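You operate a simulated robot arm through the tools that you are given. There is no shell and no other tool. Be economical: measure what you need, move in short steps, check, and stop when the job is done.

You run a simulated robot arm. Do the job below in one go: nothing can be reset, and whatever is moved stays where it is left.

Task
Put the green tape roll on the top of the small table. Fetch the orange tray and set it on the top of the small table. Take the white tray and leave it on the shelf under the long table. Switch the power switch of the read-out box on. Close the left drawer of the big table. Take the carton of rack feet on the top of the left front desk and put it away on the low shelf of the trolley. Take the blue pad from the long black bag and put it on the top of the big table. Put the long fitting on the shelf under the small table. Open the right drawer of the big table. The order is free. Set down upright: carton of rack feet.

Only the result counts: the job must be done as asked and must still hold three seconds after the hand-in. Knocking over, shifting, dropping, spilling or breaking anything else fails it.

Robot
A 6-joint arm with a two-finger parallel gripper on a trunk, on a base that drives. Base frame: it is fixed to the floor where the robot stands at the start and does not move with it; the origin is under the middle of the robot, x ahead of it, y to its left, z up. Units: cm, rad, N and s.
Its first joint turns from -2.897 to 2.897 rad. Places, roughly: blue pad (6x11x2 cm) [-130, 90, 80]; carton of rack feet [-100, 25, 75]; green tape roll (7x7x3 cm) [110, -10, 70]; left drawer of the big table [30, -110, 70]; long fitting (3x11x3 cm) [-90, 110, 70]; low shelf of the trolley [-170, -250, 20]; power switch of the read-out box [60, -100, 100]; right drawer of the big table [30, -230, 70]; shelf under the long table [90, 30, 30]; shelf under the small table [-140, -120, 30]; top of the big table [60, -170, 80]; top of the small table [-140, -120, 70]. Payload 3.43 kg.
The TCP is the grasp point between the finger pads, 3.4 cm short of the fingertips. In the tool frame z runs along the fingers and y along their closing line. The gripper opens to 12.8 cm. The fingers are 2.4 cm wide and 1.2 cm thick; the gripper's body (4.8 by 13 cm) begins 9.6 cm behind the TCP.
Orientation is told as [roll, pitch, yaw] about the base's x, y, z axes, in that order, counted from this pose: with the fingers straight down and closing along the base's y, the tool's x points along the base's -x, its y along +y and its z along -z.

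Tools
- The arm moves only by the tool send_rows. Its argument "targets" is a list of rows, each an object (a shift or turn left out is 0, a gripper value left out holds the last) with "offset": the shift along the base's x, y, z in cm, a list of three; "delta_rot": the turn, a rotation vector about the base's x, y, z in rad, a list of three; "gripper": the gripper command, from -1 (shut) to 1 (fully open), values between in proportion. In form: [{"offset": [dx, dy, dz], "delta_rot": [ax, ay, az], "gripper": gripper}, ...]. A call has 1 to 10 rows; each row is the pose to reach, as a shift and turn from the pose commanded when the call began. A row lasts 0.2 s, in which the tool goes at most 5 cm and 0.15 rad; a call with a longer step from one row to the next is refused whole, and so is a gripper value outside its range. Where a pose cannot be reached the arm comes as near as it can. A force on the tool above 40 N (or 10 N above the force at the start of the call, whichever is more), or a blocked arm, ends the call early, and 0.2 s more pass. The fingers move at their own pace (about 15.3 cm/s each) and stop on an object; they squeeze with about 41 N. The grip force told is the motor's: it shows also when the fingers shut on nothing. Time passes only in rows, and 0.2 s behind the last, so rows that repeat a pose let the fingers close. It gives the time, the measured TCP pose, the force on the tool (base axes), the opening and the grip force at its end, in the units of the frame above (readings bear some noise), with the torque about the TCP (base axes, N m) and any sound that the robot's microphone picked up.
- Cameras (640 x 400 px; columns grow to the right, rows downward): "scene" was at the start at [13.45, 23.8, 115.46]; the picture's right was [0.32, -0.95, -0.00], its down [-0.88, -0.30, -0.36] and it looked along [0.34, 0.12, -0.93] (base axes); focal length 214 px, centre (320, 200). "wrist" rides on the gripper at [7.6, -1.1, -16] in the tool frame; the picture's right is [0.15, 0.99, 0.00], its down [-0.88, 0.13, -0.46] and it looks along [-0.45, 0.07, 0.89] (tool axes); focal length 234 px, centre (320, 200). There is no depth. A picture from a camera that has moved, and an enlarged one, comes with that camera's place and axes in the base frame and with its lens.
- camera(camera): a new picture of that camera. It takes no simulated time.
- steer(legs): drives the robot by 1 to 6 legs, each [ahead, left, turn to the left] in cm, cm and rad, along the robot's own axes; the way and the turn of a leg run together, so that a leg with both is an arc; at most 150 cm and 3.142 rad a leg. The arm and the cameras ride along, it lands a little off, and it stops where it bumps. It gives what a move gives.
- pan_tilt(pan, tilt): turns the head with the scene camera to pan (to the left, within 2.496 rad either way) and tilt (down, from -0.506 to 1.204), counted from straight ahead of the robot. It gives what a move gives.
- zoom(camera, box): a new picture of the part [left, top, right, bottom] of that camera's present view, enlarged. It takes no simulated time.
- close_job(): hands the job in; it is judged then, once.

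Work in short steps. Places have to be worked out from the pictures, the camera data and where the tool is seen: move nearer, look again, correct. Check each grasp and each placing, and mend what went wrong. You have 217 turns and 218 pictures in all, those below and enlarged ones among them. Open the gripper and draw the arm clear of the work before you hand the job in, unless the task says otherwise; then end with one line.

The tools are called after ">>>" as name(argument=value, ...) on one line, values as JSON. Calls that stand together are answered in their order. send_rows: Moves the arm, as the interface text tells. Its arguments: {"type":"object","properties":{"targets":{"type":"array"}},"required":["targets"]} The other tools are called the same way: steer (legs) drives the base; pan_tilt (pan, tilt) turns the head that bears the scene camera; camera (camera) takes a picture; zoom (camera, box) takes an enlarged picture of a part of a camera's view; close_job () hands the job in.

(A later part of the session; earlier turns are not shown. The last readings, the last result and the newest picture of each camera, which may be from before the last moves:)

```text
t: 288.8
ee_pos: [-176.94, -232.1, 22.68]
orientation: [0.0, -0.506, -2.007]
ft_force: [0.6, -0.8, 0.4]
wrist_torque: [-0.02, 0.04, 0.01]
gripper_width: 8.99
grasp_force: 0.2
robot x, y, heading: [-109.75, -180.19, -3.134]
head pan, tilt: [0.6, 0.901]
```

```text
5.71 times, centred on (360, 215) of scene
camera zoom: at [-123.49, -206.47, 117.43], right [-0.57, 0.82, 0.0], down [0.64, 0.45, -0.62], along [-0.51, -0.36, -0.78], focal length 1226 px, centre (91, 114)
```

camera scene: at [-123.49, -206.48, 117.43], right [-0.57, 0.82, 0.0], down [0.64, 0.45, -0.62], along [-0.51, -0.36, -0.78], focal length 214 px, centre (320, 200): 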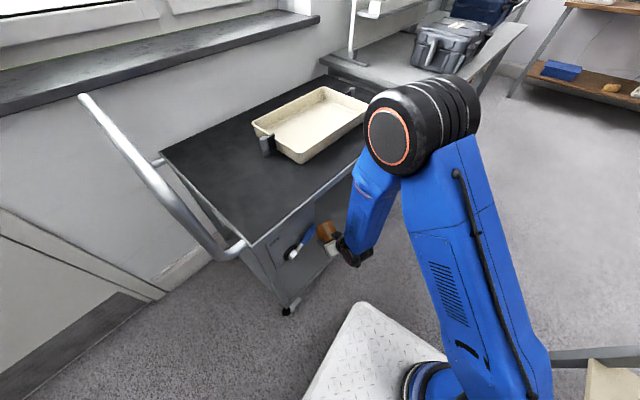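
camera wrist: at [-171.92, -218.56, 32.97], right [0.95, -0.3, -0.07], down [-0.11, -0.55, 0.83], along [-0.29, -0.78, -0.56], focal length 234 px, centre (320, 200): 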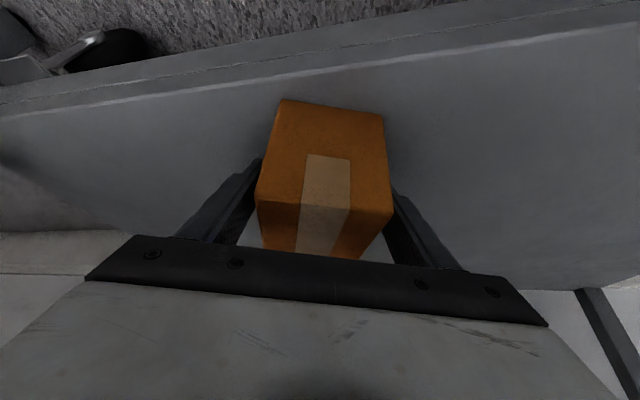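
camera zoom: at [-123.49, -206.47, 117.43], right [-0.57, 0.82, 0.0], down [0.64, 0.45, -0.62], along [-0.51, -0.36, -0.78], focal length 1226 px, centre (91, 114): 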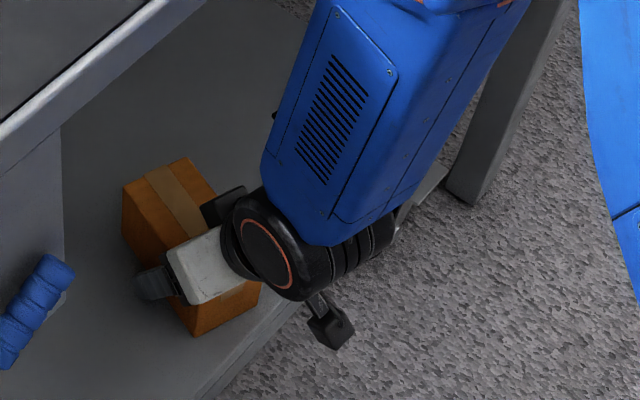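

The carton stands flat and upright on the low shelf. Withdraw up and outward.

>>> send_rows(targets=[{"offset": [0.6, 1.3, 2.5]}, {"offset": [1.4, 3, 5]}, {"offset": [2.6, 5.6, 7.2]}, {"offset": [4.2, 9, 8.5]}, {"offset": [5.9, 12.6, 9.5]}, {"offset": [7.6, 16.2, 10]}, {"offset": [9, 20, 11]}])

>>> camera(camera="scene")

```text
t: 290.4
ee_pos: [-168.75, -213.27, 33.46]
orientation: [0.001, -0.507, -2.009]
ft_force: [0.1, 0.1, -0.7]
wrist_torque: [0.0, 0.03, -0.01]
gripper_width: 8.96
grasp_force: 0.1
out of reach, approached as far as the arm can: row 7
robot x, y, heading: [-109.72, -179.93, -3.126]
head pan, tilt: [0.6, 0.901]
```

```text
50 pictures are left
camera scene: at [-123.48, -206.48, 117.43], right [-0.57, 0.82, 0.0], down [0.64, 0.45, -0.62], along [-0.51, -0.36, -0.78], focal length 214 px, centre (320, 200)
```

scene: 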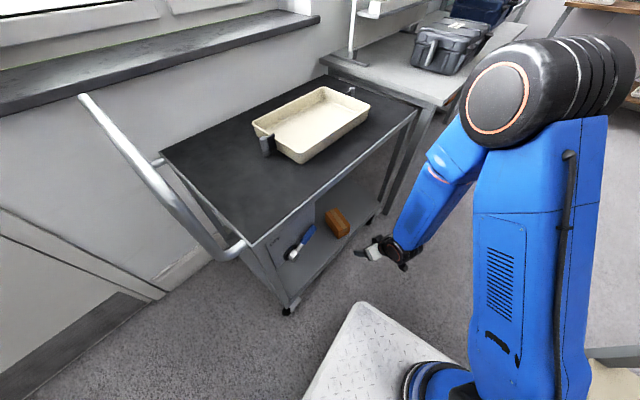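

Carton placed. Raise the arm and make the tool vertical.

>>> send_rows(targets=[{"offset": [0, 0, 4.5]}, {"offset": [0, 0, 9]}, {"offset": [0, 0, 13.5]}, {"offset": [0, 0, 18]}, {"offset": [0, 0, 22.5]}, {"offset": [0, 0, 27]}, {"offset": [0, 0, 31.5]}, {"offset": [0, 0, 36]}, {"offset": [0, 0, 40.5]}, {"offset": [0, 0, 45]}])

>>> send_rows(targets=[{"offset": [1, 1, 4.5], "delta_rot": [0.115, -0.054, 0]}, {"offset": [2, 2, 9], "delta_rot": [0.23, -0.108, 0]}, {"offset": [3, 3, 13.5], "delta_rot": [0.345, -0.16, 0]}, {"offset": [4, 4, 18], "delta_rot": [0.459, -0.215, 0]}, {"offset": [5, 5, 22.5], "delta_rot": [0.459, -0.215, 0]}, {"offset": [6, 6, 26.5], "delta_rot": [0.459, -0.215, 0]}])

```text
t: 292.6
ee_pos: [-169.16, -212.95, 78.19]
orientation: [0.011, -0.512, -2.009]
ft_force: [-0.2, -0.4, 0.8]
wrist_torque: [-0.02, 0.04, 0.02]
gripper_width: 8.96
grasp_force: 0.1
out of reach, approached as far as the arm can: row 10
robot x, y, heading: [-109.78, -180.29, -3.128]
head pan, tilt: [0.6, 0.901]
```

```text
t: 294.0
ee_pos: [-163.42, -207.13, 105.01]
orientation: [0.262, -0.094, -2.02]
ft_force: [0.3, -0.2, -1.1]
wrist_torque: [0.02, 0.02, -0.04]
gripper_width: 8.98
grasp_force: 0.0
out of reach, approached as far as the arm can: row 1, 2, 3, 4, 5, 6
robot x, y, heading: [-109.72, -180.2, -3.132]
head pan, tilt: [0.6, 0.901]
```

The wrist flipped into its limited branch again; I know the cure. First back the base into open space.

>>> steer(legs=[[-52, 0, 0]])

>>> send_rows(targets=[{"offset": [0, 0, -3.5], "delta_rot": [-0.088, -0.113, 0.005]}, {"offset": [0, 0, -7], "delta_rot": [-0.176, -0.226, 0.01]}, {"offset": [0, 0, -10.5], "delta_rot": [-0.264, -0.34, 0.015]}, {"offset": [0, 0, -14], "delta_rot": [-0.352, -0.453, 0.02]}, {"offset": [0, 0, -18], "delta_rot": [-0.44, -0.566, 0.025]}, {"offset": [0, 0, -22], "delta_rot": [-0.528, -0.68, 0.03]}, {"offset": [0, 0, -26], "delta_rot": [-0.616, -0.793, 0.035]}, {"offset": [0, 0, -30], "delta_rot": [-0.704, -0.906, 0.04]}, {"offset": [0, 0, -34], "delta_rot": [-0.79, -1.02, 0.047]}])

>>> send_rows(targets=[{"delta_rot": [0, 0, -0.14]}, {"delta_rot": [0, 0, -0.28]}, {"delta_rot": [0, 0, -0.42]}, {"delta_rot": [0, 0, -0.56]}, {"delta_rot": [0, 0, -0.7]}, {"delta_rot": [0, 0, -0.84]}, {"delta_rot": [0, 0, -0.98]}, {"delta_rot": [0, 0, -1.12]}, {"delta_rot": [0, 0, -1.26]}, {"delta_rot": [0, 0, -1.4]}])

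```text
t: 297.1
ee_pos: [-111.45, -206.73, 104.97]
orientation: [0.262, -0.094, -2.023]
ft_force: [0.5, 0.1, 0.1]
wrist_torque: [0.01, -0.03, 0.01]
gripper_width: 8.93
grasp_force: 0.0
robot x, y, heading: [-57.76, -179.41, -3.134]
head pan, tilt: [0.6, 0.901]
```

```text
t: 299.1
ee_pos: [-111.36, -206.66, 70.82]
orientation: [1.571, -0.252, -2.232]
ft_force: [-0.3, -0.2, 0.2]
wrist_torque: [0.03, 0.04, -0.01]
gripper_width: 8.97
grasp_force: 0.0
robot x, y, heading: [-58.02, -179.41, -3.139]
head pan, tilt: [0.6, 0.901]
```

```text
t: 301.3
ee_pos: [-124.11, -213.41, 81.75]
orientation: [1.564, -0.249, 2.653]
ft_force: [-0.6, -0.5, -1.0]
wrist_torque: [-0.02, 0.03, 0.02]
gripper_width: 8.96
grasp_force: 0.0
out of reach, approached as far as the arm can: row 4, 5, 6, 7, 8, 9, 10
robot x, y, heading: [-57.06, -179.32, -3.131]
head pan, tilt: [0.6, 0.901]
```

Orientation reached (arm moved outward slightly, still clear). Now pitch down while rising.

>>> send_rows(targets=[{"offset": [0.5, 1, 2], "delta_rot": [0.128, -0.068, 0]}, {"offset": [1, 2, 4], "delta_rot": [0.256, -0.136, 0]}, {"offset": [1.5, 3, 6], "delta_rot": [0.384, -0.204, 0]}, {"offset": [2, 4, 8], "delta_rot": [0.512, -0.272, 0]}, {"offset": [2, 5, 10], "delta_rot": [0.64, -0.34, 0]}, {"offset": [2, 5, 13], "delta_rot": [0.768, -0.408, 0]}, {"offset": [2, 5, 16], "delta_rot": [0.896, -0.476, 0]}, {"offset": [2, 5, 19], "delta_rot": [1.024, -0.544, 0]}, {"offset": [2, 5, 22], "delta_rot": [1.152, -0.612, 0]}, {"offset": [2, 5, 24], "delta_rot": [1.28, -0.68, 0]}])

>>> send_rows(targets=[{"offset": [2, 2, 0], "delta_rot": [0.09, -0.05, 0]}, {"offset": [4, 4, 0], "delta_rot": [0.09, -0.05, 0]}, {"offset": [6, 6, 0], "delta_rot": [0.09, -0.05, 0]}])

```text
t: 303.5
ee_pos: [-125.75, -171.61, 94.21]
orientation: [0.271, -0.091, 3.039]
ft_force: [0.3, 0.4, 0.4]
wrist_torque: [-0.01, 0.04, 0.0]
gripper_width: 8.94
grasp_force: 0.1
out of reach, approached as far as the arm can: row 4, 5, 6, 7, 8, 9, 10
robot x, y, heading: [-57.44, -179.38, -3.134]
head pan, tilt: [0.6, 0.901]
```

```text
t: 304.3
ee_pos: [-120.07, -165.89, 93.24]
orientation: [0.271, -0.08, 3.041]
ft_force: [0.6, 0.2, 0.6]
wrist_torque: [0.0, -0.02, 0.03]
gripper_width: 8.94
grasp_force: 0.1
out of reach, approached as far as the arm can: row 1, 2, 3
robot x, y, heading: [-57.2, -180.02, -3.134]
head pan, tilt: [0.6, 0.901]
```

The forearm wasn't steep enough for the flip; I repeat at radius ≈66 cm and z≈70 (as in the case that worked), in the free channel.

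>>> send_rows(targets=[{"offset": [-2.6, -2.9, -2.2], "delta_rot": [-0.126, -0.045, 0.026]}, {"offset": [-5.2, -5.8, -4.4], "delta_rot": [-0.251, -0.091, 0.052]}, {"offset": [-7.8, -8.7, -6.6], "delta_rot": [-0.377, -0.136, 0.077]}, {"offset": [-10.4, -11.6, -8.8], "delta_rot": [-0.502, -0.182, 0.103]}, {"offset": [-13, -14.5, -11], "delta_rot": [-0.628, -0.227, 0.129]}, {"offset": [-15.6, -17.4, -13.2], "delta_rot": [-0.754, -0.272, 0.155]}, {"offset": [-18.2, -20.3, -15.4], "delta_rot": [-0.879, -0.318, 0.181]}, {"offset": [-20.8, -23.2, -17.6], "delta_rot": [-1.005, -0.363, 0.206]}, {"offset": [-23.4, -26.1, -19.8], "delta_rot": [-1.13, -0.409, 0.232]}, {"offset": [-26, -29, -22], "delta_rot": [-1.256, -0.454, 0.258]}])

>>> send_rows(targets=[{"delta_rot": [0, 0, -0.148]}, {"delta_rot": [0, 0, -0.296]}, {"delta_rot": [0, 0, -0.444]}, {"delta_rot": [0, 0, -0.592]}, {"delta_rot": [0, 0, -0.74]}, {"delta_rot": [0, 0, -0.888]}, {"delta_rot": [0, 0, -1.036]}, {"delta_rot": [0, 0, -1.184]}, {"delta_rot": [0, 0, -1.332]}, {"delta_rot": [0, 0, -1.48]}])

```text
t: 306.5
ee_pos: [-146.18, -194.77, 71.33]
orientation: [1.57, 0.266, -2.797]
ft_force: [-0.1, 0.7, 0.2]
wrist_torque: [0.09, 0.05, -0.03]
gripper_width: 8.97
grasp_force: 0.1
robot x, y, heading: [-58.01, -179.19, -3.133]
head pan, tilt: [0.6, 0.901]
```

```text
t: 308.7
ee_pos: [-146.01, -194.86, 71.16]
orientation: [1.567, 0.267, 2.007]
ft_force: [-0.2, -0.5, -1.7]
wrist_torque: [0.02, 0.0, 0.03]
gripper_width: 8.96
grasp_force: 0.1
robot x, y, heading: [-57.25, -179.66, -3.139]
head pan, tilt: [0.6, 0.901]
```

No limits. Pitch down while rising.

>>> send_rows(targets=[{"offset": [0, 0, 2], "delta_rot": [0.0626, -0.134, 0]}, {"offset": [0, 0, 4], "delta_rot": [0.125, -0.268, 0]}, {"offset": [0, 0, 6], "delta_rot": [0.188, -0.402, 0]}, {"offset": [0, 0, 9], "delta_rot": [0.25, -0.536, 0]}, {"offset": [0, 0, 12], "delta_rot": [0.313, -0.67, 0]}, {"offset": [0, 0, 15], "delta_rot": [0.376, -0.804, 0]}, {"offset": [0, 0, 18], "delta_rot": [0.438, -0.938, 0]}, {"offset": [0, 0, 21], "delta_rot": [0.5, -1.072, 0]}, {"offset": [0, 0, 24], "delta_rot": [0.563, -1.206, 0]}, {"offset": [0, 0, 27], "delta_rot": [0.626, -1.34, 0]}])

>>> send_rows(targets=[{"offset": [2, 1, 2], "delta_rot": [0.038, -0.082, 0]}, {"offset": [5, 2, 5], "delta_rot": [0.038, -0.082, 0]}, {"offset": [9, 3, 7], "delta_rot": [0.038, -0.082, 0]}, {"offset": [13, 4, 7], "delta_rot": [0.038, -0.082, 0]}])

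```text
t: 310.9
ee_pos: [-146.02, -194.96, 98.31]
orientation: [0.086, 0.026, 1.742]
ft_force: [0.9, 0.4, -0.3]
wrist_torque: [-0.01, 0.02, -0.02]
gripper_width: 8.96
grasp_force: 0.1
out of reach, approached as far as the arm can: row 4, 5
robot x, y, heading: [-57.71, -179.7, -3.133]
head pan, tilt: [0.6, 0.901]
```

```text
t: 311.9
ee_pos: [-133.23, -191.07, 105.16]
orientation: [-0.006, 0.003, 1.741]
ft_force: [-1.1, -1.0, -0.1]
wrist_torque: [0.03, -0.07, -0.01]
gripper_width: 8.95
grasp_force: 0.1
robot x, y, heading: [-57.76, -179.56, -3.127]
head pan, tilt: [0.6, 0.901]
```

Wrist recovered. I retract a bit and drive to the desk front, facing it.

>>> send_rows(targets=[{"offset": [4.5, 1, 1]}, {"offset": [9, 2, 2]}, {"offset": [13.5, 3, 3]}, {"offset": [18, 4, 3]}])

>>> steer(legs=[[-8, 0, 0], [-10, -30, 0], [0, -140, 0], [-12, -70, 0]])

>>> pan_tilt(pan=0.0, tilt=0.7)

>>> camera(camera="scene")

```text
t: 312.9
ee_pos: [-115.02, -187.09, 108.0]
orientation: [-0.003, 0.001, 1.739]
ft_force: [-0.8, -0.3, -0.3]
wrist_torque: [0.04, -0.04, 0.0]
gripper_width: 8.97
grasp_force: 0.1
robot x, y, heading: [-57.88, -180.18, -3.134]
head pan, tilt: [0.6, 0.901]
```

```text
t: 325.8
ee_pos: [-88.18, 53.75, 108.15]
orientation: [-0.002, 0.002, 1.747]
ft_force: [-0.4, -1.0, -0.5]
wrist_torque: [-0.01, 0.03, 0.03]
gripper_width: 8.96
grasp_force: 0.0
robot x, y, heading: [-30.57, 61.83, -3.119]
head pan, tilt: [0.6, 0.901]
```

```text
t: 326.8
ee_pos: [-88.2, 53.71, 108.14]
orientation: [-0.001, 0.002, 1.746]
ft_force: [-0.9, -0.3, -0.2]
wrist_torque: [-0.02, 0.04, -0.02]
gripper_width: 8.96
grasp_force: 0.1
robot x, y, heading: [-30.8, 61.29, -3.124]
head pan, tilt: [0.0, 0.7]
```

```text
49 pictures are left
camera scene: at [-46.7, 39.33, 119.05], right [-0.02, 1.0, 0.0], down [0.64, 0.01, -0.76], along [-0.76, -0.01, -0.64], focal length 214 px, centre (320, 200)
```

scene: 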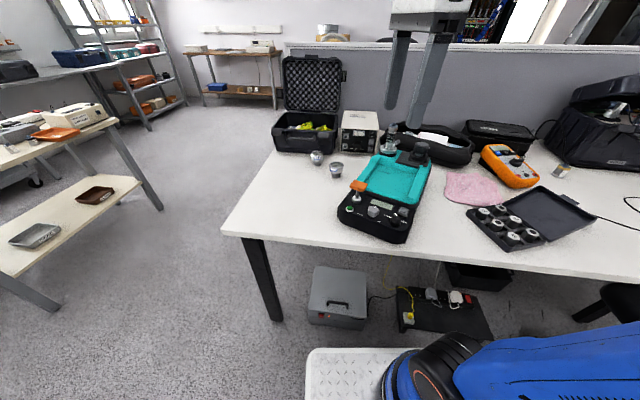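

Zoom on the bag and the fittings case.

>>> zoom(camera="scene", box=[440, 130, 620, 260])

>>> camera(camera="wrist")

```text
3.08 times, centred on (530, 195) of scene
camera zoom: at [-46.7, 39.33, 119.05], right [-0.02, 1.0, 0.0], down [0.64, 0.01, -0.76], along [-0.76, -0.01, -0.64], focal length 660 px, centre (-326, 215)
```

zoom: 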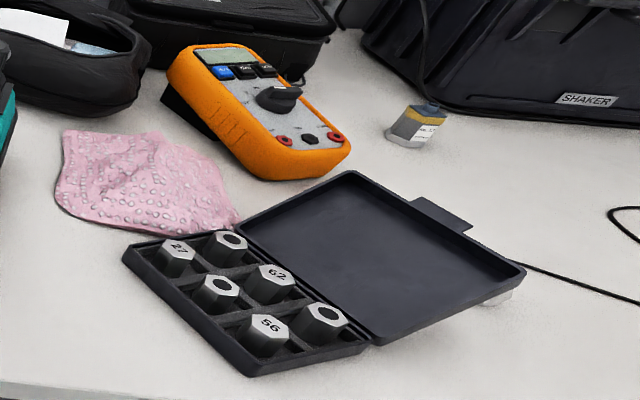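

```text
47 pictures are left
camera wrist: at [-85.84, 46.44, 124.05], right [-0.95, -0.32, 0.0], down [-0.28, 0.84, 0.45], along [-0.14, 0.43, -0.89], focal length 234 px, centre (320, 200)
```

wrist: 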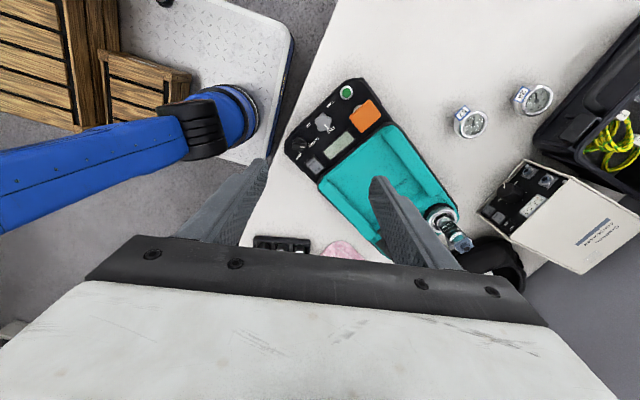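

A white object peeks out behind the case lid at ≈(-90,114): that's the long fitting. I move the hand over there for a look.

>>> send_rows(targets=[{"offset": [0.5, 4.5, 0]}, {"offset": [1, 9, 0]}, {"offset": [1.5, 13.5, 0]}, {"offset": [2, 18, 0]}, {"offset": [2, 22.5, 0]}, {"offset": [2, 27, 0]}, {"offset": [2, 31.5, 0]}, {"offset": [2, 36, 0]}, {"offset": [2, 40.5, -2]}, {"offset": [2, 45, -4]}])

>>> camera(camera="wrist")

```text
t: 329.0
ee_pos: [-86.16, 98.6, 104.05]
orientation: [0.002, 0.0, 1.749]
ft_force: [1.2, -0.3, 0.6]
wrist_torque: [0.06, 0.04, 0.02]
gripper_width: 8.96
grasp_force: 0.1
robot x, y, heading: [-30.68, 61.59, -3.126]
head pan, tilt: [0.0, 0.7]
```

```text
46 pictures are left
camera wrist: at [-83.79, 91.42, 119.97], right [-0.95, -0.32, 0.0], down [-0.28, 0.84, 0.46], along [-0.14, 0.43, -0.89], focal length 234 px, centre (320, 200)
```

wrist: 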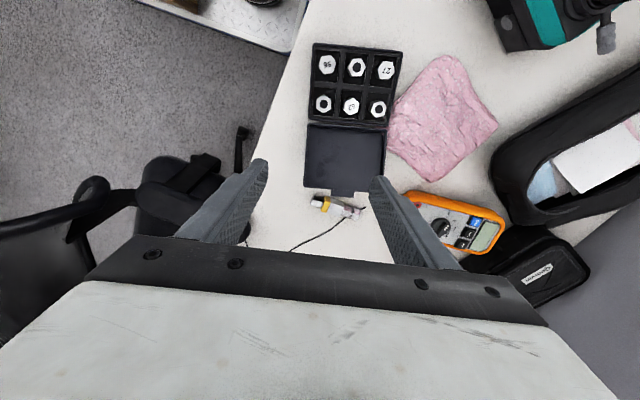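

I see the long fitting (white with yellow band) beyond the lid and the blue pad in the bag. Zoom in.

>>> zoom(camera="wrist", box=[280, 140, 420, 250])

>>> zoom(camera="wrist", box=[480, 70, 640, 240])

```text
3.64 times, centred on (350, 195) of wrist
camera zoom: at [-83.79, 91.42, 119.97], right [-0.95, -0.32, 0.0], down [-0.28, 0.84, 0.46], along [-0.14, 0.43, -0.89], focal length 852 px, centre (211, 218)
```

zoom: 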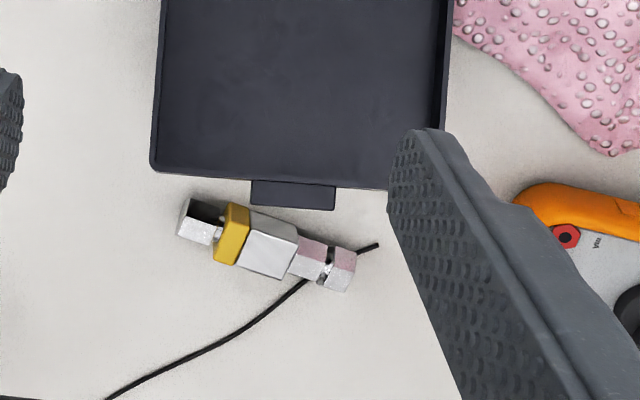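

```text
2.35 times, centred on (560, 155) of wrist
camera zoom: at [-83.79, 91.42, 119.97], right [-0.95, -0.32, 0.0], down [-0.28, 0.84, 0.46], along [-0.14, 0.43, -0.89], focal length 551 px, centre (-245, 306)
```

zoom: 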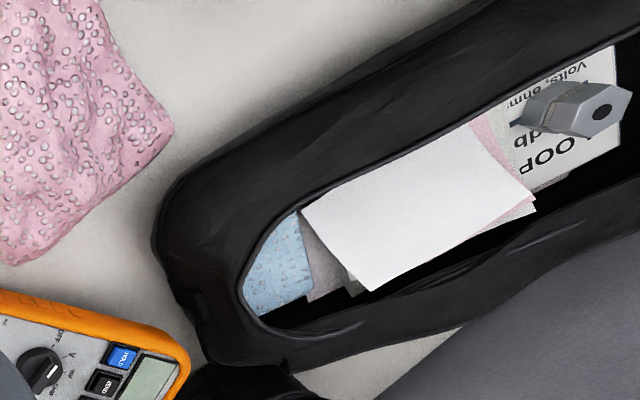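

The fitting lies along x from (-89.7,113.6) to (-100,113.8). I'll grip it near its +x end with closing along y (yaw π). Rotate and position above.

>>> send_rows(targets=[{"offset": [-0.5, 1.5, -1], "delta_rot": [0, 0, 0.14], "gripper": -0.34}, {"offset": [-1, 3, -2], "delta_rot": [0, 0, 0.28], "gripper": -0.34}, {"offset": [-1.5, 4.6, -3], "delta_rot": [0, 0, 0.42], "gripper": -0.34}, {"offset": [-2, 6.2, -4], "delta_rot": [0, 0, 0.56], "gripper": -0.34}, {"offset": [-2.6, 7.8, -5], "delta_rot": [0, 0, 0.7], "gripper": -0.34}, {"offset": [-3.2, 9.4, -6], "delta_rot": [0, 0, 0.84], "gripper": -0.34}, {"offset": [-3.8, 11, -7], "delta_rot": [0, 0, 0.98], "gripper": -0.34}, {"offset": [-4.4, 12.6, -8], "delta_rot": [0, 0, 1.12], "gripper": -0.34}, {"offset": [-5, 14.2, -10], "delta_rot": [0, 0, 1.26], "gripper": -0.34}, {"offset": [-5.3, 15.5, -12], "delta_rot": [0, 0, 1.39], "gripper": -0.34}])

>>> camera(camera="wrist")

```text
t: 331.2
ee_pos: [-91.49, 114.2, 92.15]
orientation: [-0.001, 0.002, 3.14]
ft_force: [0.5, -0.9, 0.0]
wrist_torque: [0.01, 0.02, 0.0]
gripper_width: 4.19
grasp_force: 0.0
robot x, y, heading: [-30.7, 61.57, -3.131]
head pan, tilt: [0.0, 0.7]
```

```text
43 pictures are left
camera wrist: at [-83.96, 115.28, 108.04], right [0.14, -0.99, 0.0], down [-0.88, -0.13, 0.45], along [-0.45, -0.07, -0.89], focal length 234 px, centre (320, 200)
```

wrist: 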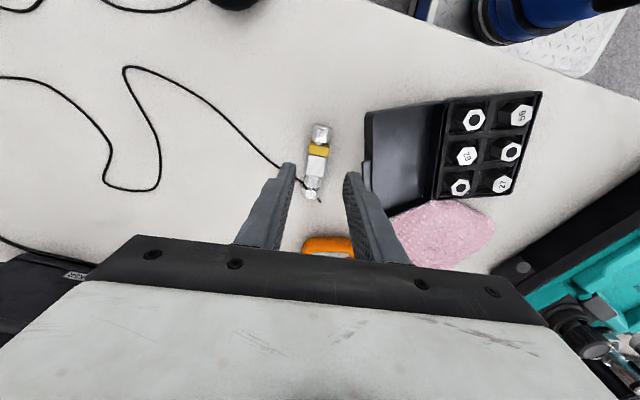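

Aligned: axis y≈114.1, +x end at -89.5; lid edge is 4 cm away. Descend, close and lift.

>>> send_rows(targets=[{"offset": [-0.5, -0.1, -4.5]}, {"offset": [-0.7, -0.1, -9]}, {"offset": [-0.7, -0.1, -12.5]}, {"offset": [-0.7, -0.1, -14.8]}])

>>> send_rows(targets=[{"gripper": -0.5}, {"gripper": -0.7}, {"gripper": -1}, {"gripper": -1}, {"gripper": -1}])

>>> send_rows(targets=[{"offset": [0, 0, 2]}, {"offset": [0, 0, 6]}, {"offset": [0, 0, 10]}, {"offset": [0, 0, 14.5]}, {"offset": [0, 0, 19]}, {"offset": [0, 0, 23.5]}, {"offset": [0, 0, 27]}])

>>> camera(camera="wrist")

```text
t: 332.2
ee_pos: [-92.23, 114.05, 77.21]
orientation: [-0.002, 0.002, 3.137]
ft_force: [0.4, -0.1, -0.5]
wrist_torque: [0.0, 0.0, -0.01]
gripper_width: 4.22
grasp_force: 0.0
robot x, y, heading: [-30.8, 61.35, -3.127]
head pan, tilt: [0.0, 0.7]
```

```text
t: 333.4
ee_pos: [-92.17, 114.15, 77.17]
orientation: [-0.002, 0.0, 3.139]
ft_force: [0.1, -0.2, 0.5]
wrist_torque: [0.0, -0.01, 0.01]
gripper_width: 2.92
grasp_force: 40.9
robot x, y, heading: [-30.71, 61.38, -3.124]
head pan, tilt: [0.0, 0.7]
```

```text
t: 335.0
ee_pos: [-92.33, 114.15, 104.39]
orientation: [0.001, 0.001, 3.139]
ft_force: [-1.1, -0.3, -1.9]
wrist_torque: [-0.03, -0.11, -0.01]
gripper_width: 2.9
grasp_force: 41.5
robot x, y, heading: [-30.67, 61.67, -3.125]
head pan, tilt: [0.0, 0.7]
```

```text
42 pictures are left
camera wrist: at [-84.75, 115.21, 120.27], right [0.14, -0.99, 0.0], down [-0.88, -0.13, 0.45], along [-0.45, -0.06, -0.89], focal length 234 px, centre (320, 200)
```

wrist: 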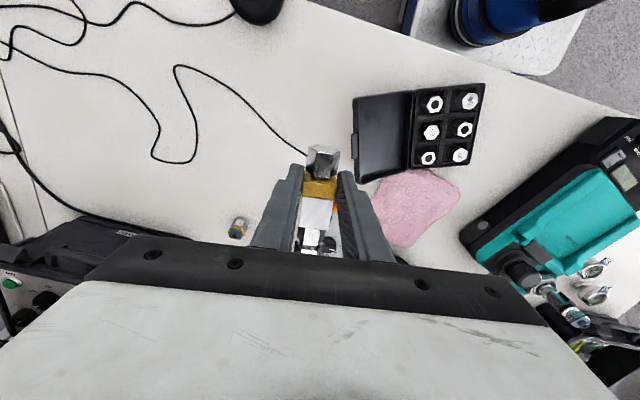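

Fitting held. I plan to place it on the small table's shelf from the north side, arm pointing -y. First drive left along the corridor (robot moves -y).

>>> steer(legs=[[0, 92, 0]])

>>> send_rows(targets=[{"offset": [-2, -4.2, 0], "delta_rot": [0, 0, 0.08]}, {"offset": [-4, -8.4, 0], "delta_rot": [0, 0, 0.16]}, {"offset": [-6, -12.6, 0], "delta_rot": [0, 0, 0.24]}, {"offset": [-8, -16.8, 0], "delta_rot": [0, 0, 0.32]}, {"offset": [-9.5, -21.2, 0], "delta_rot": [0, 0, 0.4]}, {"offset": [-11, -25.6, 0], "delta_rot": [0, 0, 0.48]}, {"offset": [-11, -30.2, 0], "delta_rot": [0, 0, 0.56]}, {"offset": [-11, -34.8, 0], "delta_rot": [0, 0, 0.64]}, {"offset": [-11, -39.4, 0], "delta_rot": [0, 0, 0.72]}, {"offset": [-10, -44, 0], "delta_rot": [0, 0, 0.8]}])

>>> send_rows(targets=[{"offset": [2, -4.2, 0], "delta_rot": [0, 0, 0.1]}, {"offset": [4, -8.4, 0], "delta_rot": [0, 0, 0.2]}, {"offset": [6, -12.6, 0], "delta_rot": [0, 0, 0.3]}, {"offset": [8, -16.8, 0], "delta_rot": [0, 0, 0.4]}, {"offset": [10, -21, 0], "delta_rot": [0, 0, 0.5]}, {"offset": [12.5, -25, 0], "delta_rot": [0, 0, 0.6]}, {"offset": [15, -29, 0], "delta_rot": [0, 0, 0.7]}, {"offset": [17.5, -33, 0], "delta_rot": [0, 0, 0.77]}])

```text
t: 339.8
ee_pos: [-90.9, 22.3, 104.26]
orientation: [-0.002, 0.002, 3.138]
ft_force: [-0.5, 0.8, -2.6]
wrist_torque: [-0.01, -0.08, -0.01]
gripper_width: 2.86
grasp_force: 41.2
robot x, y, heading: [-29.37, -30.12, -3.128]
head pan, tilt: [0.0, 0.7]
```

```text
t: 342.0
ee_pos: [-100.86, -21.77, 104.35]
orientation: [-0.001, 0.001, -2.344]
ft_force: [-0.6, -0.1, -3.9]
wrist_torque: [0.06, -0.05, 0.0]
gripper_width: 2.9
grasp_force: 41.0
robot x, y, heading: [-29.26, -30.2, -3.125]
head pan, tilt: [0.0, 0.7]
```

```text
t: 343.8
ee_pos: [-83.35, -54.65, 104.38]
orientation: [-0.002, 0.002, -1.574]
ft_force: [0.0, -0.4, -2.0]
wrist_torque: [0.04, 0.05, -0.01]
gripper_width: 2.9
grasp_force: 41.2
robot x, y, heading: [-29.3, -30.31, -3.121]
head pan, tilt: [0.0, 0.7]
```

Now drive ahead 44 cm to sit north of the small table, and look at its shelf.

>>> steer(legs=[[44, 0, 0]])

>>> pan_tilt(pan=1.0, tilt=0.8)

>>> camera(camera="scene")

```text
t: 346.4
ee_pos: [-127.63, -55.19, 104.35]
orientation: [-0.002, 0.001, -1.574]
ft_force: [0.0, 0.6, -1.7]
wrist_torque: [0.1, 0.0, -0.02]
gripper_width: 2.88
grasp_force: 40.6
robot x, y, heading: [-73.37, -30.78, -3.126]
head pan, tilt: [0.0, 0.7]
```

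```text
t: 347.7
ee_pos: [-127.57, -55.27, 104.36]
orientation: [-0.001, 0.001, -1.576]
ft_force: [-0.6, 0.1, -2.7]
wrist_torque: [0.09, 0.02, 0.03]
gripper_width: 2.9
grasp_force: 40.9
robot x, y, heading: [-73.42, -31.21, -3.135]
head pan, tilt: [1.0, 0.799]
```

```text
41 pictures are left
camera scene: at [-85.32, -59.78, 118.23], right [-0.85, 0.53, 0.0], down [0.38, 0.61, -0.7], along [-0.37, -0.59, -0.72], focal length 214 px, centre (320, 200)
```

scene: 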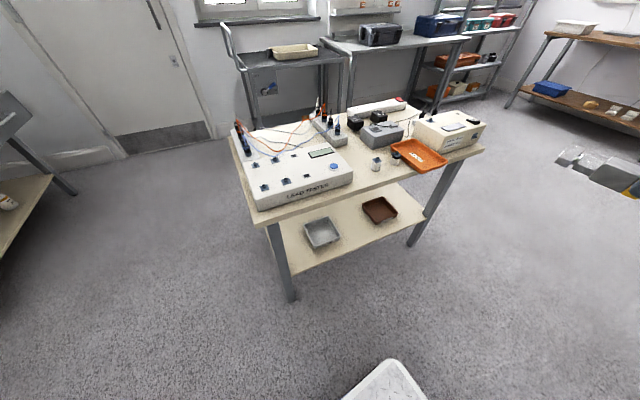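

The gap between the grey and brown trays on the shelf (x≈-128…-143) is free. I drive ahead 33 cm so the arm faces it squarely, then bring the hand in front of the table edge.

>>> steer(legs=[[33, 0, 0]])

>>> send_rows(targets=[{"offset": [3.5, -3, -3]}, {"offset": [7, -6, -6]}, {"offset": [10.5, -9, -9]}, {"offset": [14, -12, -12]}, {"offset": [17.5, -15, -15]}, {"offset": [21, -18, -18]}, {"offset": [24, -21, -21]}, {"offset": [25.5, -24, -24.5]}, {"offset": [25.5, -27, -28]}])

```text
t: 349.9
ee_pos: [-160.25, -55.87, 104.3]
orientation: [-0.002, 0.002, -1.573]
ft_force: [0.8, 0.9, -3.3]
wrist_torque: [0.06, 0.02, -0.03]
gripper_width: 2.9
grasp_force: 41.3
robot x, y, heading: [-106.07, -31.17, -3.126]
head pan, tilt: [1.0, 0.799]
```

```text
refused: row 1 steps farther than a row can; nothing moved
```

>>> send_rows(targets=[{"offset": [3, -3, -2]}, {"offset": [6, -6, -4]}, {"offset": [9, -9, -6]}, {"offset": [12, -12, -8]}, {"offset": [15, -15, -10]}, {"offset": [18, -18, -12]}, {"offset": [21, -21, -14]}, {"offset": [24, -24, -16]}, {"offset": [25.7, -27, -19]}, {"offset": [25.7, -28, -23.5]}])

>>> send_rows(targets=[{"offset": [0, 0, -4.5], "delta_rot": [-0.09, 0, 0]}, {"offset": [0, 0, -9], "delta_rot": [-0.18, 0, 0]}, {"offset": [0, 0, -13.5], "delta_rot": [-0.27, 0, 0]}, {"offset": [0, 0, -18], "delta_rot": [-0.36, 0, 0]}, {"offset": [0, 0, -22.5], "delta_rot": [-0.36, 0, 0]}, {"offset": [0, 0, -27], "delta_rot": [-0.36, 0, 0]}, {"offset": [0, 0, -31.5], "delta_rot": [-0.36, 0, 0]}, {"offset": [0, 0, -36], "delta_rot": [-0.36, 0, 0]}, {"offset": [0, 0, -39], "delta_rot": [-0.36, 0, 0]}])

>>> camera(camera="scene")

>>> camera(camera="wrist")

```text
t: 352.1
ee_pos: [-134.44, -83.8, 80.86]
orientation: [-0.002, 0.003, -1.573]
ft_force: [-0.4, 0.5, -1.6]
wrist_torque: [0.0, 0.01, -0.02]
gripper_width: 2.89
grasp_force: 41.4
robot x, y, heading: [-105.96, -31.31, -3.129]
head pan, tilt: [1.0, 0.799]
```

```text
t: 354.1
ee_pos: [-134.44, -83.63, 42.52]
orientation: [0.001, -0.357, -1.575]
ft_force: [0.6, -0.9, -2.6]
wrist_torque: [0.08, 0.03, 0.0]
gripper_width: 2.87
grasp_force: 40.9
out of reach, approached as far as the arm can: row 9
robot x, y, heading: [-105.69, -31.51, -3.121]
head pan, tilt: [1.0, 0.799]
```

```text
40 pictures are left
camera scene: at [-117.87, -60.3, 118.22], right [-0.85, 0.53, 0.0], down [0.38, 0.61, -0.7], along [-0.37, -0.59, -0.72], focal length 214 px, centre (320, 200)
```

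scene: 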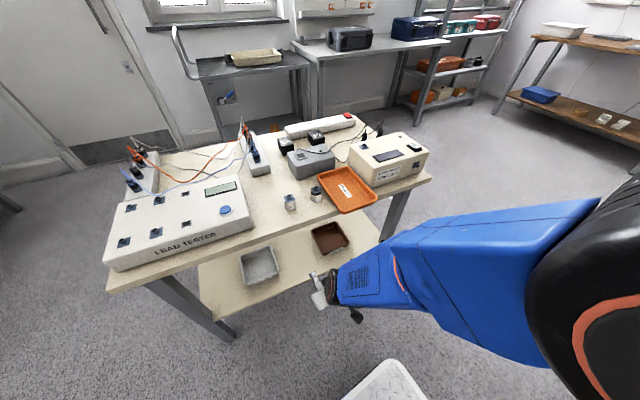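

```text
39 pictures are left
camera wrist: at [-135.55, -70.99, 54.8], right [0.99, 0.13, -0.05], down [0.13, -0.67, 0.74], along [0.07, -0.73, -0.68], focal length 234 px, centre (320, 200)
```

wrist: 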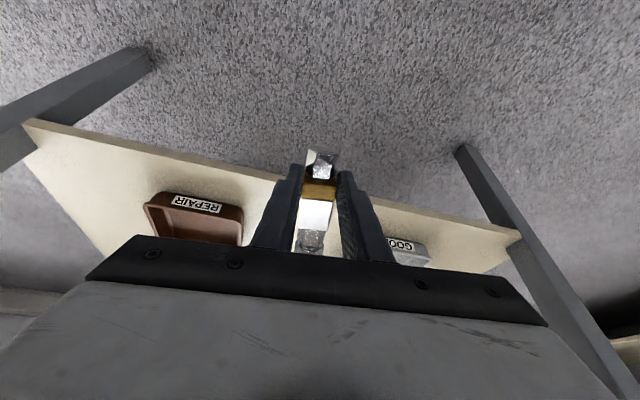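

Positioned between the two trays. Move in over the shelf and lower to contact.

>>> send_rows(targets=[{"offset": [0, -4.5, 0]}, {"offset": [0, -9, 0]}, {"offset": [0, -13.5, 0]}, {"offset": [0, -17, 0]}, {"offset": [0, -17, -2]}, {"offset": [0, -17, -4]}])

>>> camera(camera="wrist")

>>> camera(camera="scene")

```text
t: 355.5
ee_pos: [-134.45, -101.21, 38.64]
orientation: [0.0, -0.36, -1.575]
ft_force: [-0.4, 0.4, -3.3]
wrist_torque: [0.1, 0.01, 0.01]
gripper_width: 2.92
grasp_force: 40.9
robot x, y, heading: [-106.24, -31.58, -3.128]
head pan, tilt: [1.0, 0.799]
```

```text
38 pictures are left
camera wrist: at [-135.54, -88.47, 50.9], right [0.99, 0.13, -0.05], down [0.13, -0.66, 0.74], along [0.06, -0.74, -0.67], focal length 234 px, centre (320, 200)
```

wrist: 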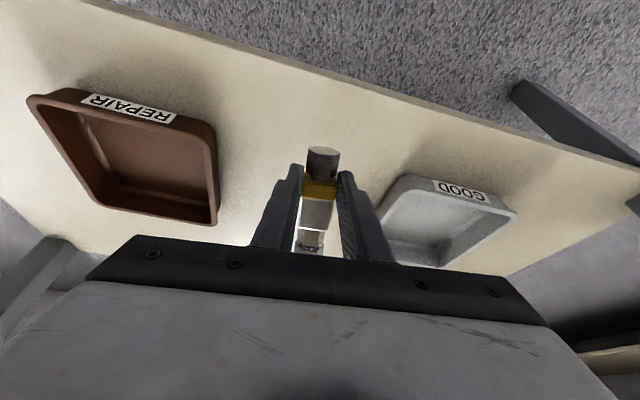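

```text
37 pictures are left
camera scene: at [-117.86, -60.52, 118.22], right [-0.85, 0.53, 0.0], down [0.38, 0.61, -0.7], along [-0.37, -0.59, -0.72], focal length 214 px, centre (320, 200)
```

scene: 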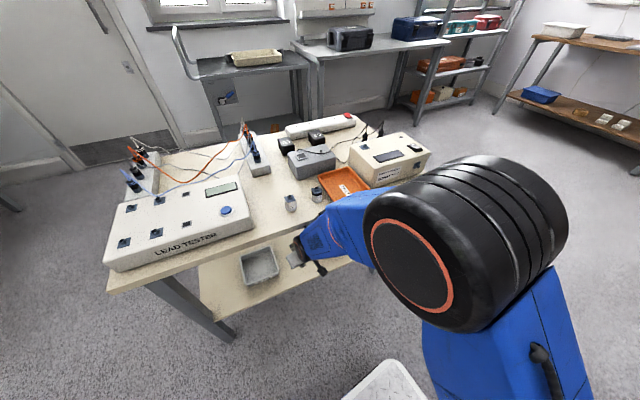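

Well between the trays, fully over the shelf. Lower to contact.

>>> send_rows(targets=[{"offset": [0, 0.5, -1]}, {"offset": [0, 0.8, -2]}, {"offset": [0, 0.8, -3]}, {"offset": [0, 0.8, -4]}, {"offset": [0, 0.8, -5]}, {"offset": [0, 0.8, -6]}])

>>> camera(camera="wrist")

```text
t: 356.8
ee_pos: [-134.37, -100.27, 33.53]
orientation: [-0.001, -0.364, -1.575]
ft_force: [0.0, 5.1, 16.6]
wrist_torque: [0.35, -0.08, 0.03]
gripper_width: 2.92
grasp_force: 40.8
robot x, y, heading: [-106.47, -31.17, -3.123]
head pan, tilt: [1.0, 0.799]
stopped in row 6: the force on the tool passed its limit at 65 N (the readings are from after the stop); the commanded pose is now the measured one
```

```text
36 pictures are left
camera wrist: at [-135.55, -87.47, 45.76], right [0.99, 0.13, -0.05], down [0.13, -0.66, 0.74], along [0.06, -0.74, -0.67], focal length 234 px, centre (320, 200)
```

wrist: 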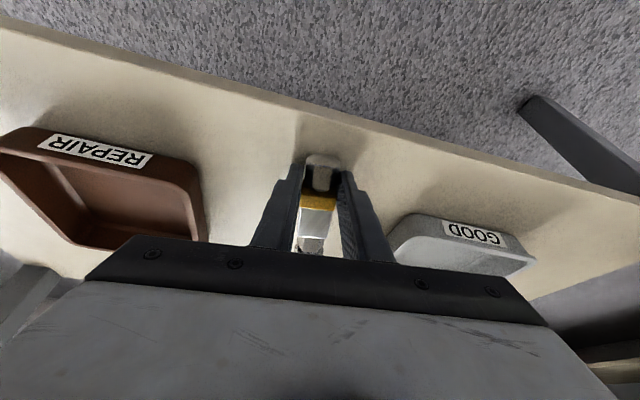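

Contact, and the fitting has pivoted toward flat. Release and back out.

>>> send_rows(targets=[{"gripper": -0.45}, {"gripper": -0.35}, {"gripper": -0.35}, {"offset": [0, 0, 2], "gripper": -0.35}, {"offset": [0, 0, 4.5], "gripper": -0.35}, {"offset": [0, 2, 6], "gripper": -0.35}])

>>> camera(camera="wrist")

```text
t: 358.2
ee_pos: [-134.33, -98.21, 39.46]
orientation: [0.001, -0.363, -1.574]
ft_force: [-0.1, 0.2, 0.6]
wrist_torque: [-0.04, -0.01, -0.02]
gripper_width: 4.15
grasp_force: 0.0
robot x, y, heading: [-106.03, -31.31, -3.121]
head pan, tilt: [1.0, 0.799]
```

```text
35 pictures are left
camera wrist: at [-135.53, -85.47, 51.67], right [0.99, 0.13, -0.05], down [0.13, -0.66, 0.74], along [0.06, -0.74, -0.67], focal length 234 px, centre (320, 200)
```

wrist: 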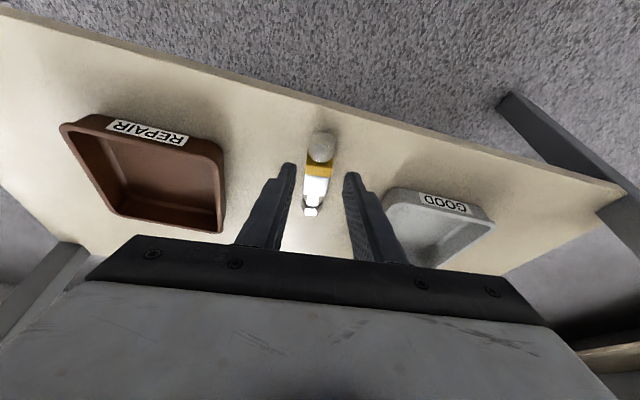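

The long fitting lies on the shelf. Back out and rise to vertical.

>>> send_rows(targets=[{"offset": [0, 4.5, 0]}, {"offset": [0, 9, 0]}, {"offset": [0, 13.5, 0.5]}, {"offset": [0, 16, 4]}, {"offset": [0, 16, 8.5]}, {"offset": [0, 16, 13], "delta_rot": [0.09, 0, 0]}, {"offset": [0, 16, 17.5], "delta_rot": [0.18, 0, 0]}, {"offset": [0, 16, 22], "delta_rot": [0.27, 0, 0]}, {"offset": [0, 16, 26.5], "delta_rot": [0.36, 0, 0]}, {"offset": [0, 16, 31], "delta_rot": [0.36, 0, 0]}])

>>> send_rows(targets=[{"offset": [0, 2, 4]}, {"offset": [0, 4, 8]}, {"offset": [0, 6, 12]}, {"offset": [0, 8, 16]}, {"offset": [0, 10, 20]}, {"offset": [0, 12, 24]}, {"offset": [0, 14, 28]}, {"offset": [0, 16, 32]}, {"offset": [0, 18, 36]}])

```text
t: 360.4
ee_pos: [-134.34, -82.15, 70.4]
orientation: [-0.003, -0.002, -1.576]
ft_force: [-0.3, 0.2, -0.1]
wrist_torque: [-0.01, -0.02, 0.0]
gripper_width: 4.16
grasp_force: 0.0
robot x, y, heading: [-106.39, -31.22, -3.127]
head pan, tilt: [1.0, 0.799]
```

```text
t: 362.4
ee_pos: [-134.47, -64.29, 106.47]
orientation: [-0.002, -0.002, -1.574]
ft_force: [-0.7, -0.5, 0.0]
wrist_torque: [0.04, 0.01, 0.0]
gripper_width: 4.14
grasp_force: 0.0
robot x, y, heading: [-106.16, -31.46, -3.126]
head pan, tilt: [1.0, 0.799]
```

Clean. Next the blue pad: drive back to the desk front.

>>> steer(legs=[[-75, 0, 0], [0, -98, 0]])

>>> send_rows(targets=[{"offset": [-4, 2.7, 0.5], "delta_rot": [0, 0, -0.14]}, {"offset": [-8, 5.4, 1], "delta_rot": [0, 0, -0.28]}, {"offset": [-12, 8.1, 1.5], "delta_rot": [0, 0, -0.42]}, {"offset": [-16, 10.8, 2], "delta_rot": [0, 0, -0.56]}, {"offset": [-20, 13.5, 2.5], "delta_rot": [0, 0, -0.7]}, {"offset": [-24, 16.2, 3], "delta_rot": [0, 0, -0.84]}, {"offset": [-28, 18.9, 3], "delta_rot": [0, 0, -0.98]}, {"offset": [-32, 21.6, 3], "delta_rot": [0, 0, -1.12]}, {"offset": [-36, 24.3, 3], "delta_rot": [0, 0, -1.26]}, {"offset": [-40, 27, 3], "delta_rot": [0, 0, -1.4]}])

```text
t: 371.1
ee_pos: [-60.87, 34.53, 106.4]
orientation: [-0.001, -0.002, -1.584]
ft_force: [-0.3, 0.0, 0.8]
wrist_torque: [0.02, -0.01, -0.02]
gripper_width: 4.16
grasp_force: 0.0
robot x, y, heading: [-31.93, 66.93, -3.138]
head pan, tilt: [1.0, 0.799]
```

```text
t: 373.4
ee_pos: [-100.82, 61.67, 109.24]
orientation: [-0.001, -0.005, -2.987]
ft_force: [0.0, 0.5, 0.3]
wrist_torque: [-0.01, 0.1, -0.02]
gripper_width: 4.17
grasp_force: 0.1
robot x, y, heading: [-32.3, 67.54, -3.138]
head pan, tilt: [1.0, 0.799]
```

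>>> send_rows(targets=[{"offset": [-2.5, 4, 0]}, {"offset": [-5, 8, 0]}, {"offset": [-7.5, 12, 0]}, {"offset": [-10, 16, 0]}, {"offset": [-12.5, 20, 0]}, {"offset": [-15, 24, 0]}, {"offset": [-17, 28, 0]}])

>>> camera(camera="wrist")

```text
t: 374.9
ee_pos: [-117.99, 89.67, 109.46]
orientation: [-0.003, -0.005, -2.984]
ft_force: [1.2, 0.1, 1.0]
wrist_torque: [0.02, 0.05, -0.03]
gripper_width: 4.17
grasp_force: 0.1
robot x, y, heading: [-31.82, 66.98, -3.139]
head pan, tilt: [1.0, 0.799]
```

```text
34 pictures are left
camera wrist: at [-110.61, 91.83, 125.31], right [0.3, -0.95, 0.0], down [-0.85, -0.27, 0.46], along [-0.44, -0.14, -0.89], focal length 234 px, centre (320, 200)
```

wrist: 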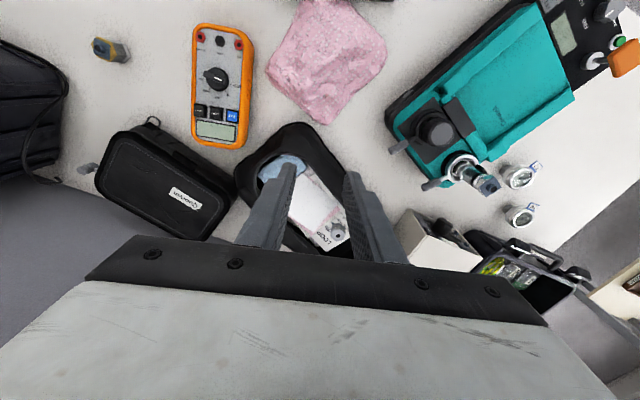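

>>> zoom(camera="wrist", box=[220, 110, 380, 260])

```text
2.67 times, centred on (300, 185) of wrist
camera zoom: at [-110.61, 91.83, 125.31], right [0.3, -0.95, 0.0], down [-0.85, -0.27, 0.46], along [-0.44, -0.14, -0.89], focal length 624 px, centre (373, 240)
```

zoom: 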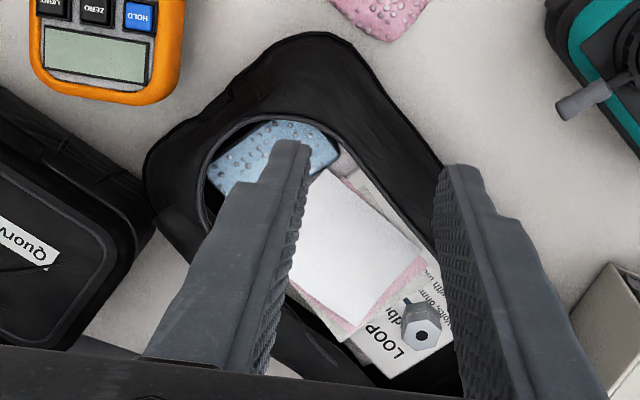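

The pad (≈11×6 cm) lies crosswise at the bag's end, centre ≈(-129,94). I move closer with the gripper wide open for an unobstructed view.

>>> send_rows(targets=[{"offset": [-3, 1, -3], "gripper": 0.6}, {"offset": [-6, 2, -6], "gripper": 0.6}, {"offset": [-9, 3, -9], "gripper": 0.6}, {"offset": [-12, 4, -12], "gripper": 0.6}])

>>> zoom(camera="wrist", box=[200, 40, 440, 200])

```text
t: 375.9
ee_pos: [-129.88, 93.65, 97.44]
orientation: [-0.003, -0.004, -2.986]
ft_force: [0.7, -0.1, 0.8]
wrist_torque: [0.04, 0.06, 0.01]
gripper_width: 10.24
grasp_force: 0.2
robot x, y, heading: [-31.94, 67.56, -3.139]
head pan, tilt: [1.0, 0.799]
```

```text
2.50 times, centred on (320, 120) of wrist
camera zoom: at [-122.52, 95.85, 113.3], right [0.3, -0.95, 0.0], down [-0.85, -0.27, 0.46], along [-0.44, -0.14, -0.89], focal length 585 px, centre (320, 400)
```

zoom: 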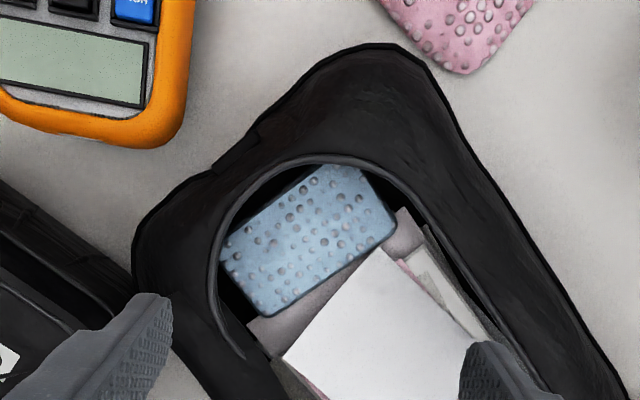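

The pad lies at the bag bottom (top z≈76), centre ≈(-130.1,94.6), short axis along (0.59,0.81), with gaps on both long sides. I align the gripper (yaw 2.51, opening 7.2) above it.

>>> send_rows(targets=[{"offset": [0, 0.2, -1], "delta_rot": [0, 0, -0.14], "gripper": 0.125}, {"offset": [0, 0.4, -2], "delta_rot": [0, 0, -0.28], "gripper": 0.125}, {"offset": [0, 0.6, -3], "delta_rot": [0, 0, -0.42], "gripper": 0.125}, {"offset": [-0.1, 0.8, -4], "delta_rot": [0, 0, -0.56], "gripper": 0.125}, {"offset": [-0.2, 0.95, -5], "delta_rot": [0, 0, -0.7], "gripper": 0.125}, {"offset": [-0.2, 0.95, -6], "delta_rot": [0, 0, -0.783], "gripper": 0.125}])

>>> zoom(camera="wrist", box=[200, 70, 440, 230])

```text
t: 377.4
ee_pos: [-129.99, 94.55, 91.39]
orientation: [-0.001, -0.003, 2.513]
ft_force: [0.4, -0.1, 1.7]
wrist_torque: [-0.01, 0.01, -0.03]
gripper_width: 7.15
grasp_force: 0.0
robot x, y, heading: [-32.47, 67.25, -3.141]
head pan, tilt: [1.0, 0.799]
```

```text
2.50 times, centred on (320, 150) of wrist
camera zoom: at [-123.27, 90.94, 107.25], right [-0.46, -0.89, 0.0], down [-0.79, 0.41, 0.46], along [-0.41, 0.21, -0.89], focal length 585 px, centre (320, 325)
```

zoom: 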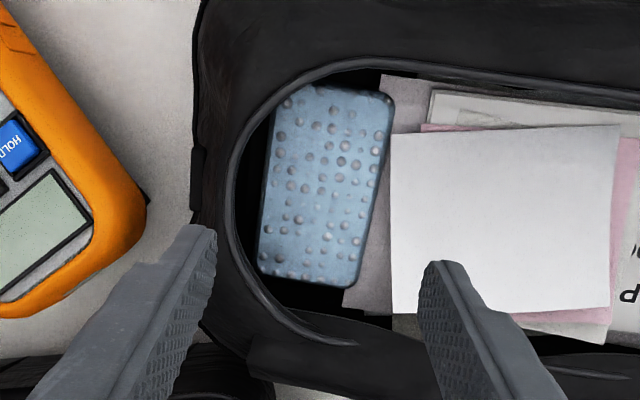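

Pad is aligned; the side gaps are only ~1.3 cm. I narrow the opening to 6.5, centre precisely and descend with the contact guard.

>>> send_rows(targets=[{"offset": [-0.25, -0.27, -3], "gripper": 0.016}, {"offset": [-0.25, -0.27, -7], "gripper": 0.016}, {"offset": [-0.25, -0.27, -9.5], "gripper": 0.016}, {"offset": [-0.25, -0.27, -11], "gripper": 0.016}, {"offset": [-0.25, -0.27, -12.2], "gripper": 0.016}, {"offset": [-0.25, -0.27, -13.2], "gripper": 0.016}])

>>> camera(camera="wrist")

```text
t: 378.5
ee_pos: [-130.35, 94.21, 80.6]
orientation: [0.003, -0.017, 2.515]
ft_force: [0.4, -0.7, 18.5]
wrist_torque: [0.44, -0.5, -0.04]
gripper_width: 6.52
grasp_force: 0.1
robot x, y, heading: [-32.08, 67.12, -3.135]
head pan, tilt: [1.0, 0.799]
stopped in row 5: the force on the tool passed its limit at 52 N (the readings are from after the stop); the commanded pose is now the measured one
```

```text
30 pictures are left
camera wrist: at [-123.42, 90.6, 96.47], right [-0.46, -0.89, 0.0], down [-0.78, 0.41, 0.47], along [-0.42, 0.22, -0.88], focal length 234 px, centre (320, 200)
```

wrist: 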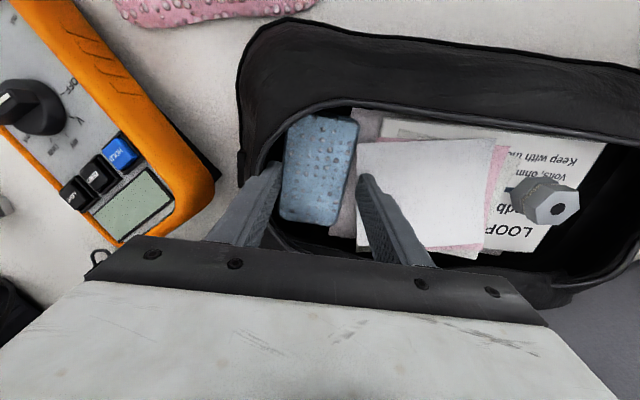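

The rim-side finger touches the bag lining (tip z≈77). I raise slightly, narrow to 6.2 cm, shift 0.2 cm toward the papers and try again.

>>> send_rows(targets=[{"offset": [0, 0, 1.2], "gripper": -0.02}, {"offset": [-0.15, -0.2, 1.2], "gripper": -0.02}, {"offset": [-0.15, -0.2, 0.3], "gripper": -0.02}, {"offset": [-0.15, -0.2, -0.8], "gripper": -0.02}, {"offset": [-0.15, -0.2, -1.8], "gripper": -0.02}, {"offset": [-0.15, -0.2, -2.6], "gripper": -0.02}])

>>> zoom(camera="wrist", box=[220, 90, 440, 240])

```text
t: 379.5
ee_pos: [-130.41, 94.23, 80.78]
orientation: [0.005, -0.023, 2.514]
ft_force: [1.9, -1.7, 17.5]
wrist_torque: [0.34, -0.57, -0.1]
gripper_width: 6.3
grasp_force: 0.3
robot x, y, heading: [-32.4, 67.2, -3.137]
head pan, tilt: [1.0, 0.799]
stopped in row 4: the force on the tool passed its limit at 52 N (the readings are from after the stop); the commanded pose is now the measured one
```

```text
2.67 times, centred on (330, 165) of wrist
camera zoom: at [-123.48, 90.37, 96.43], right [-0.46, -0.89, 0.0], down [-0.78, 0.41, 0.48], along [-0.42, 0.22, -0.88], focal length 624 px, centre (293, 293)
```

zoom: 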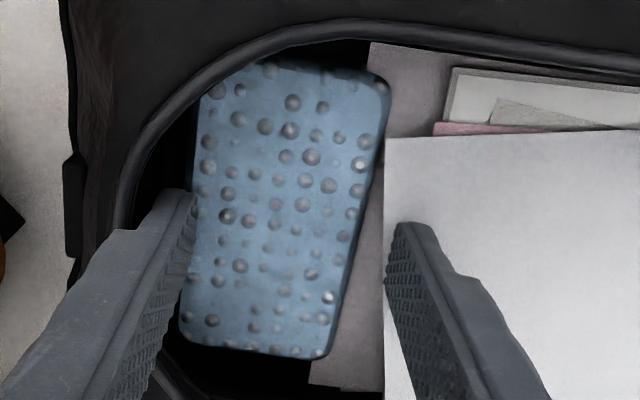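

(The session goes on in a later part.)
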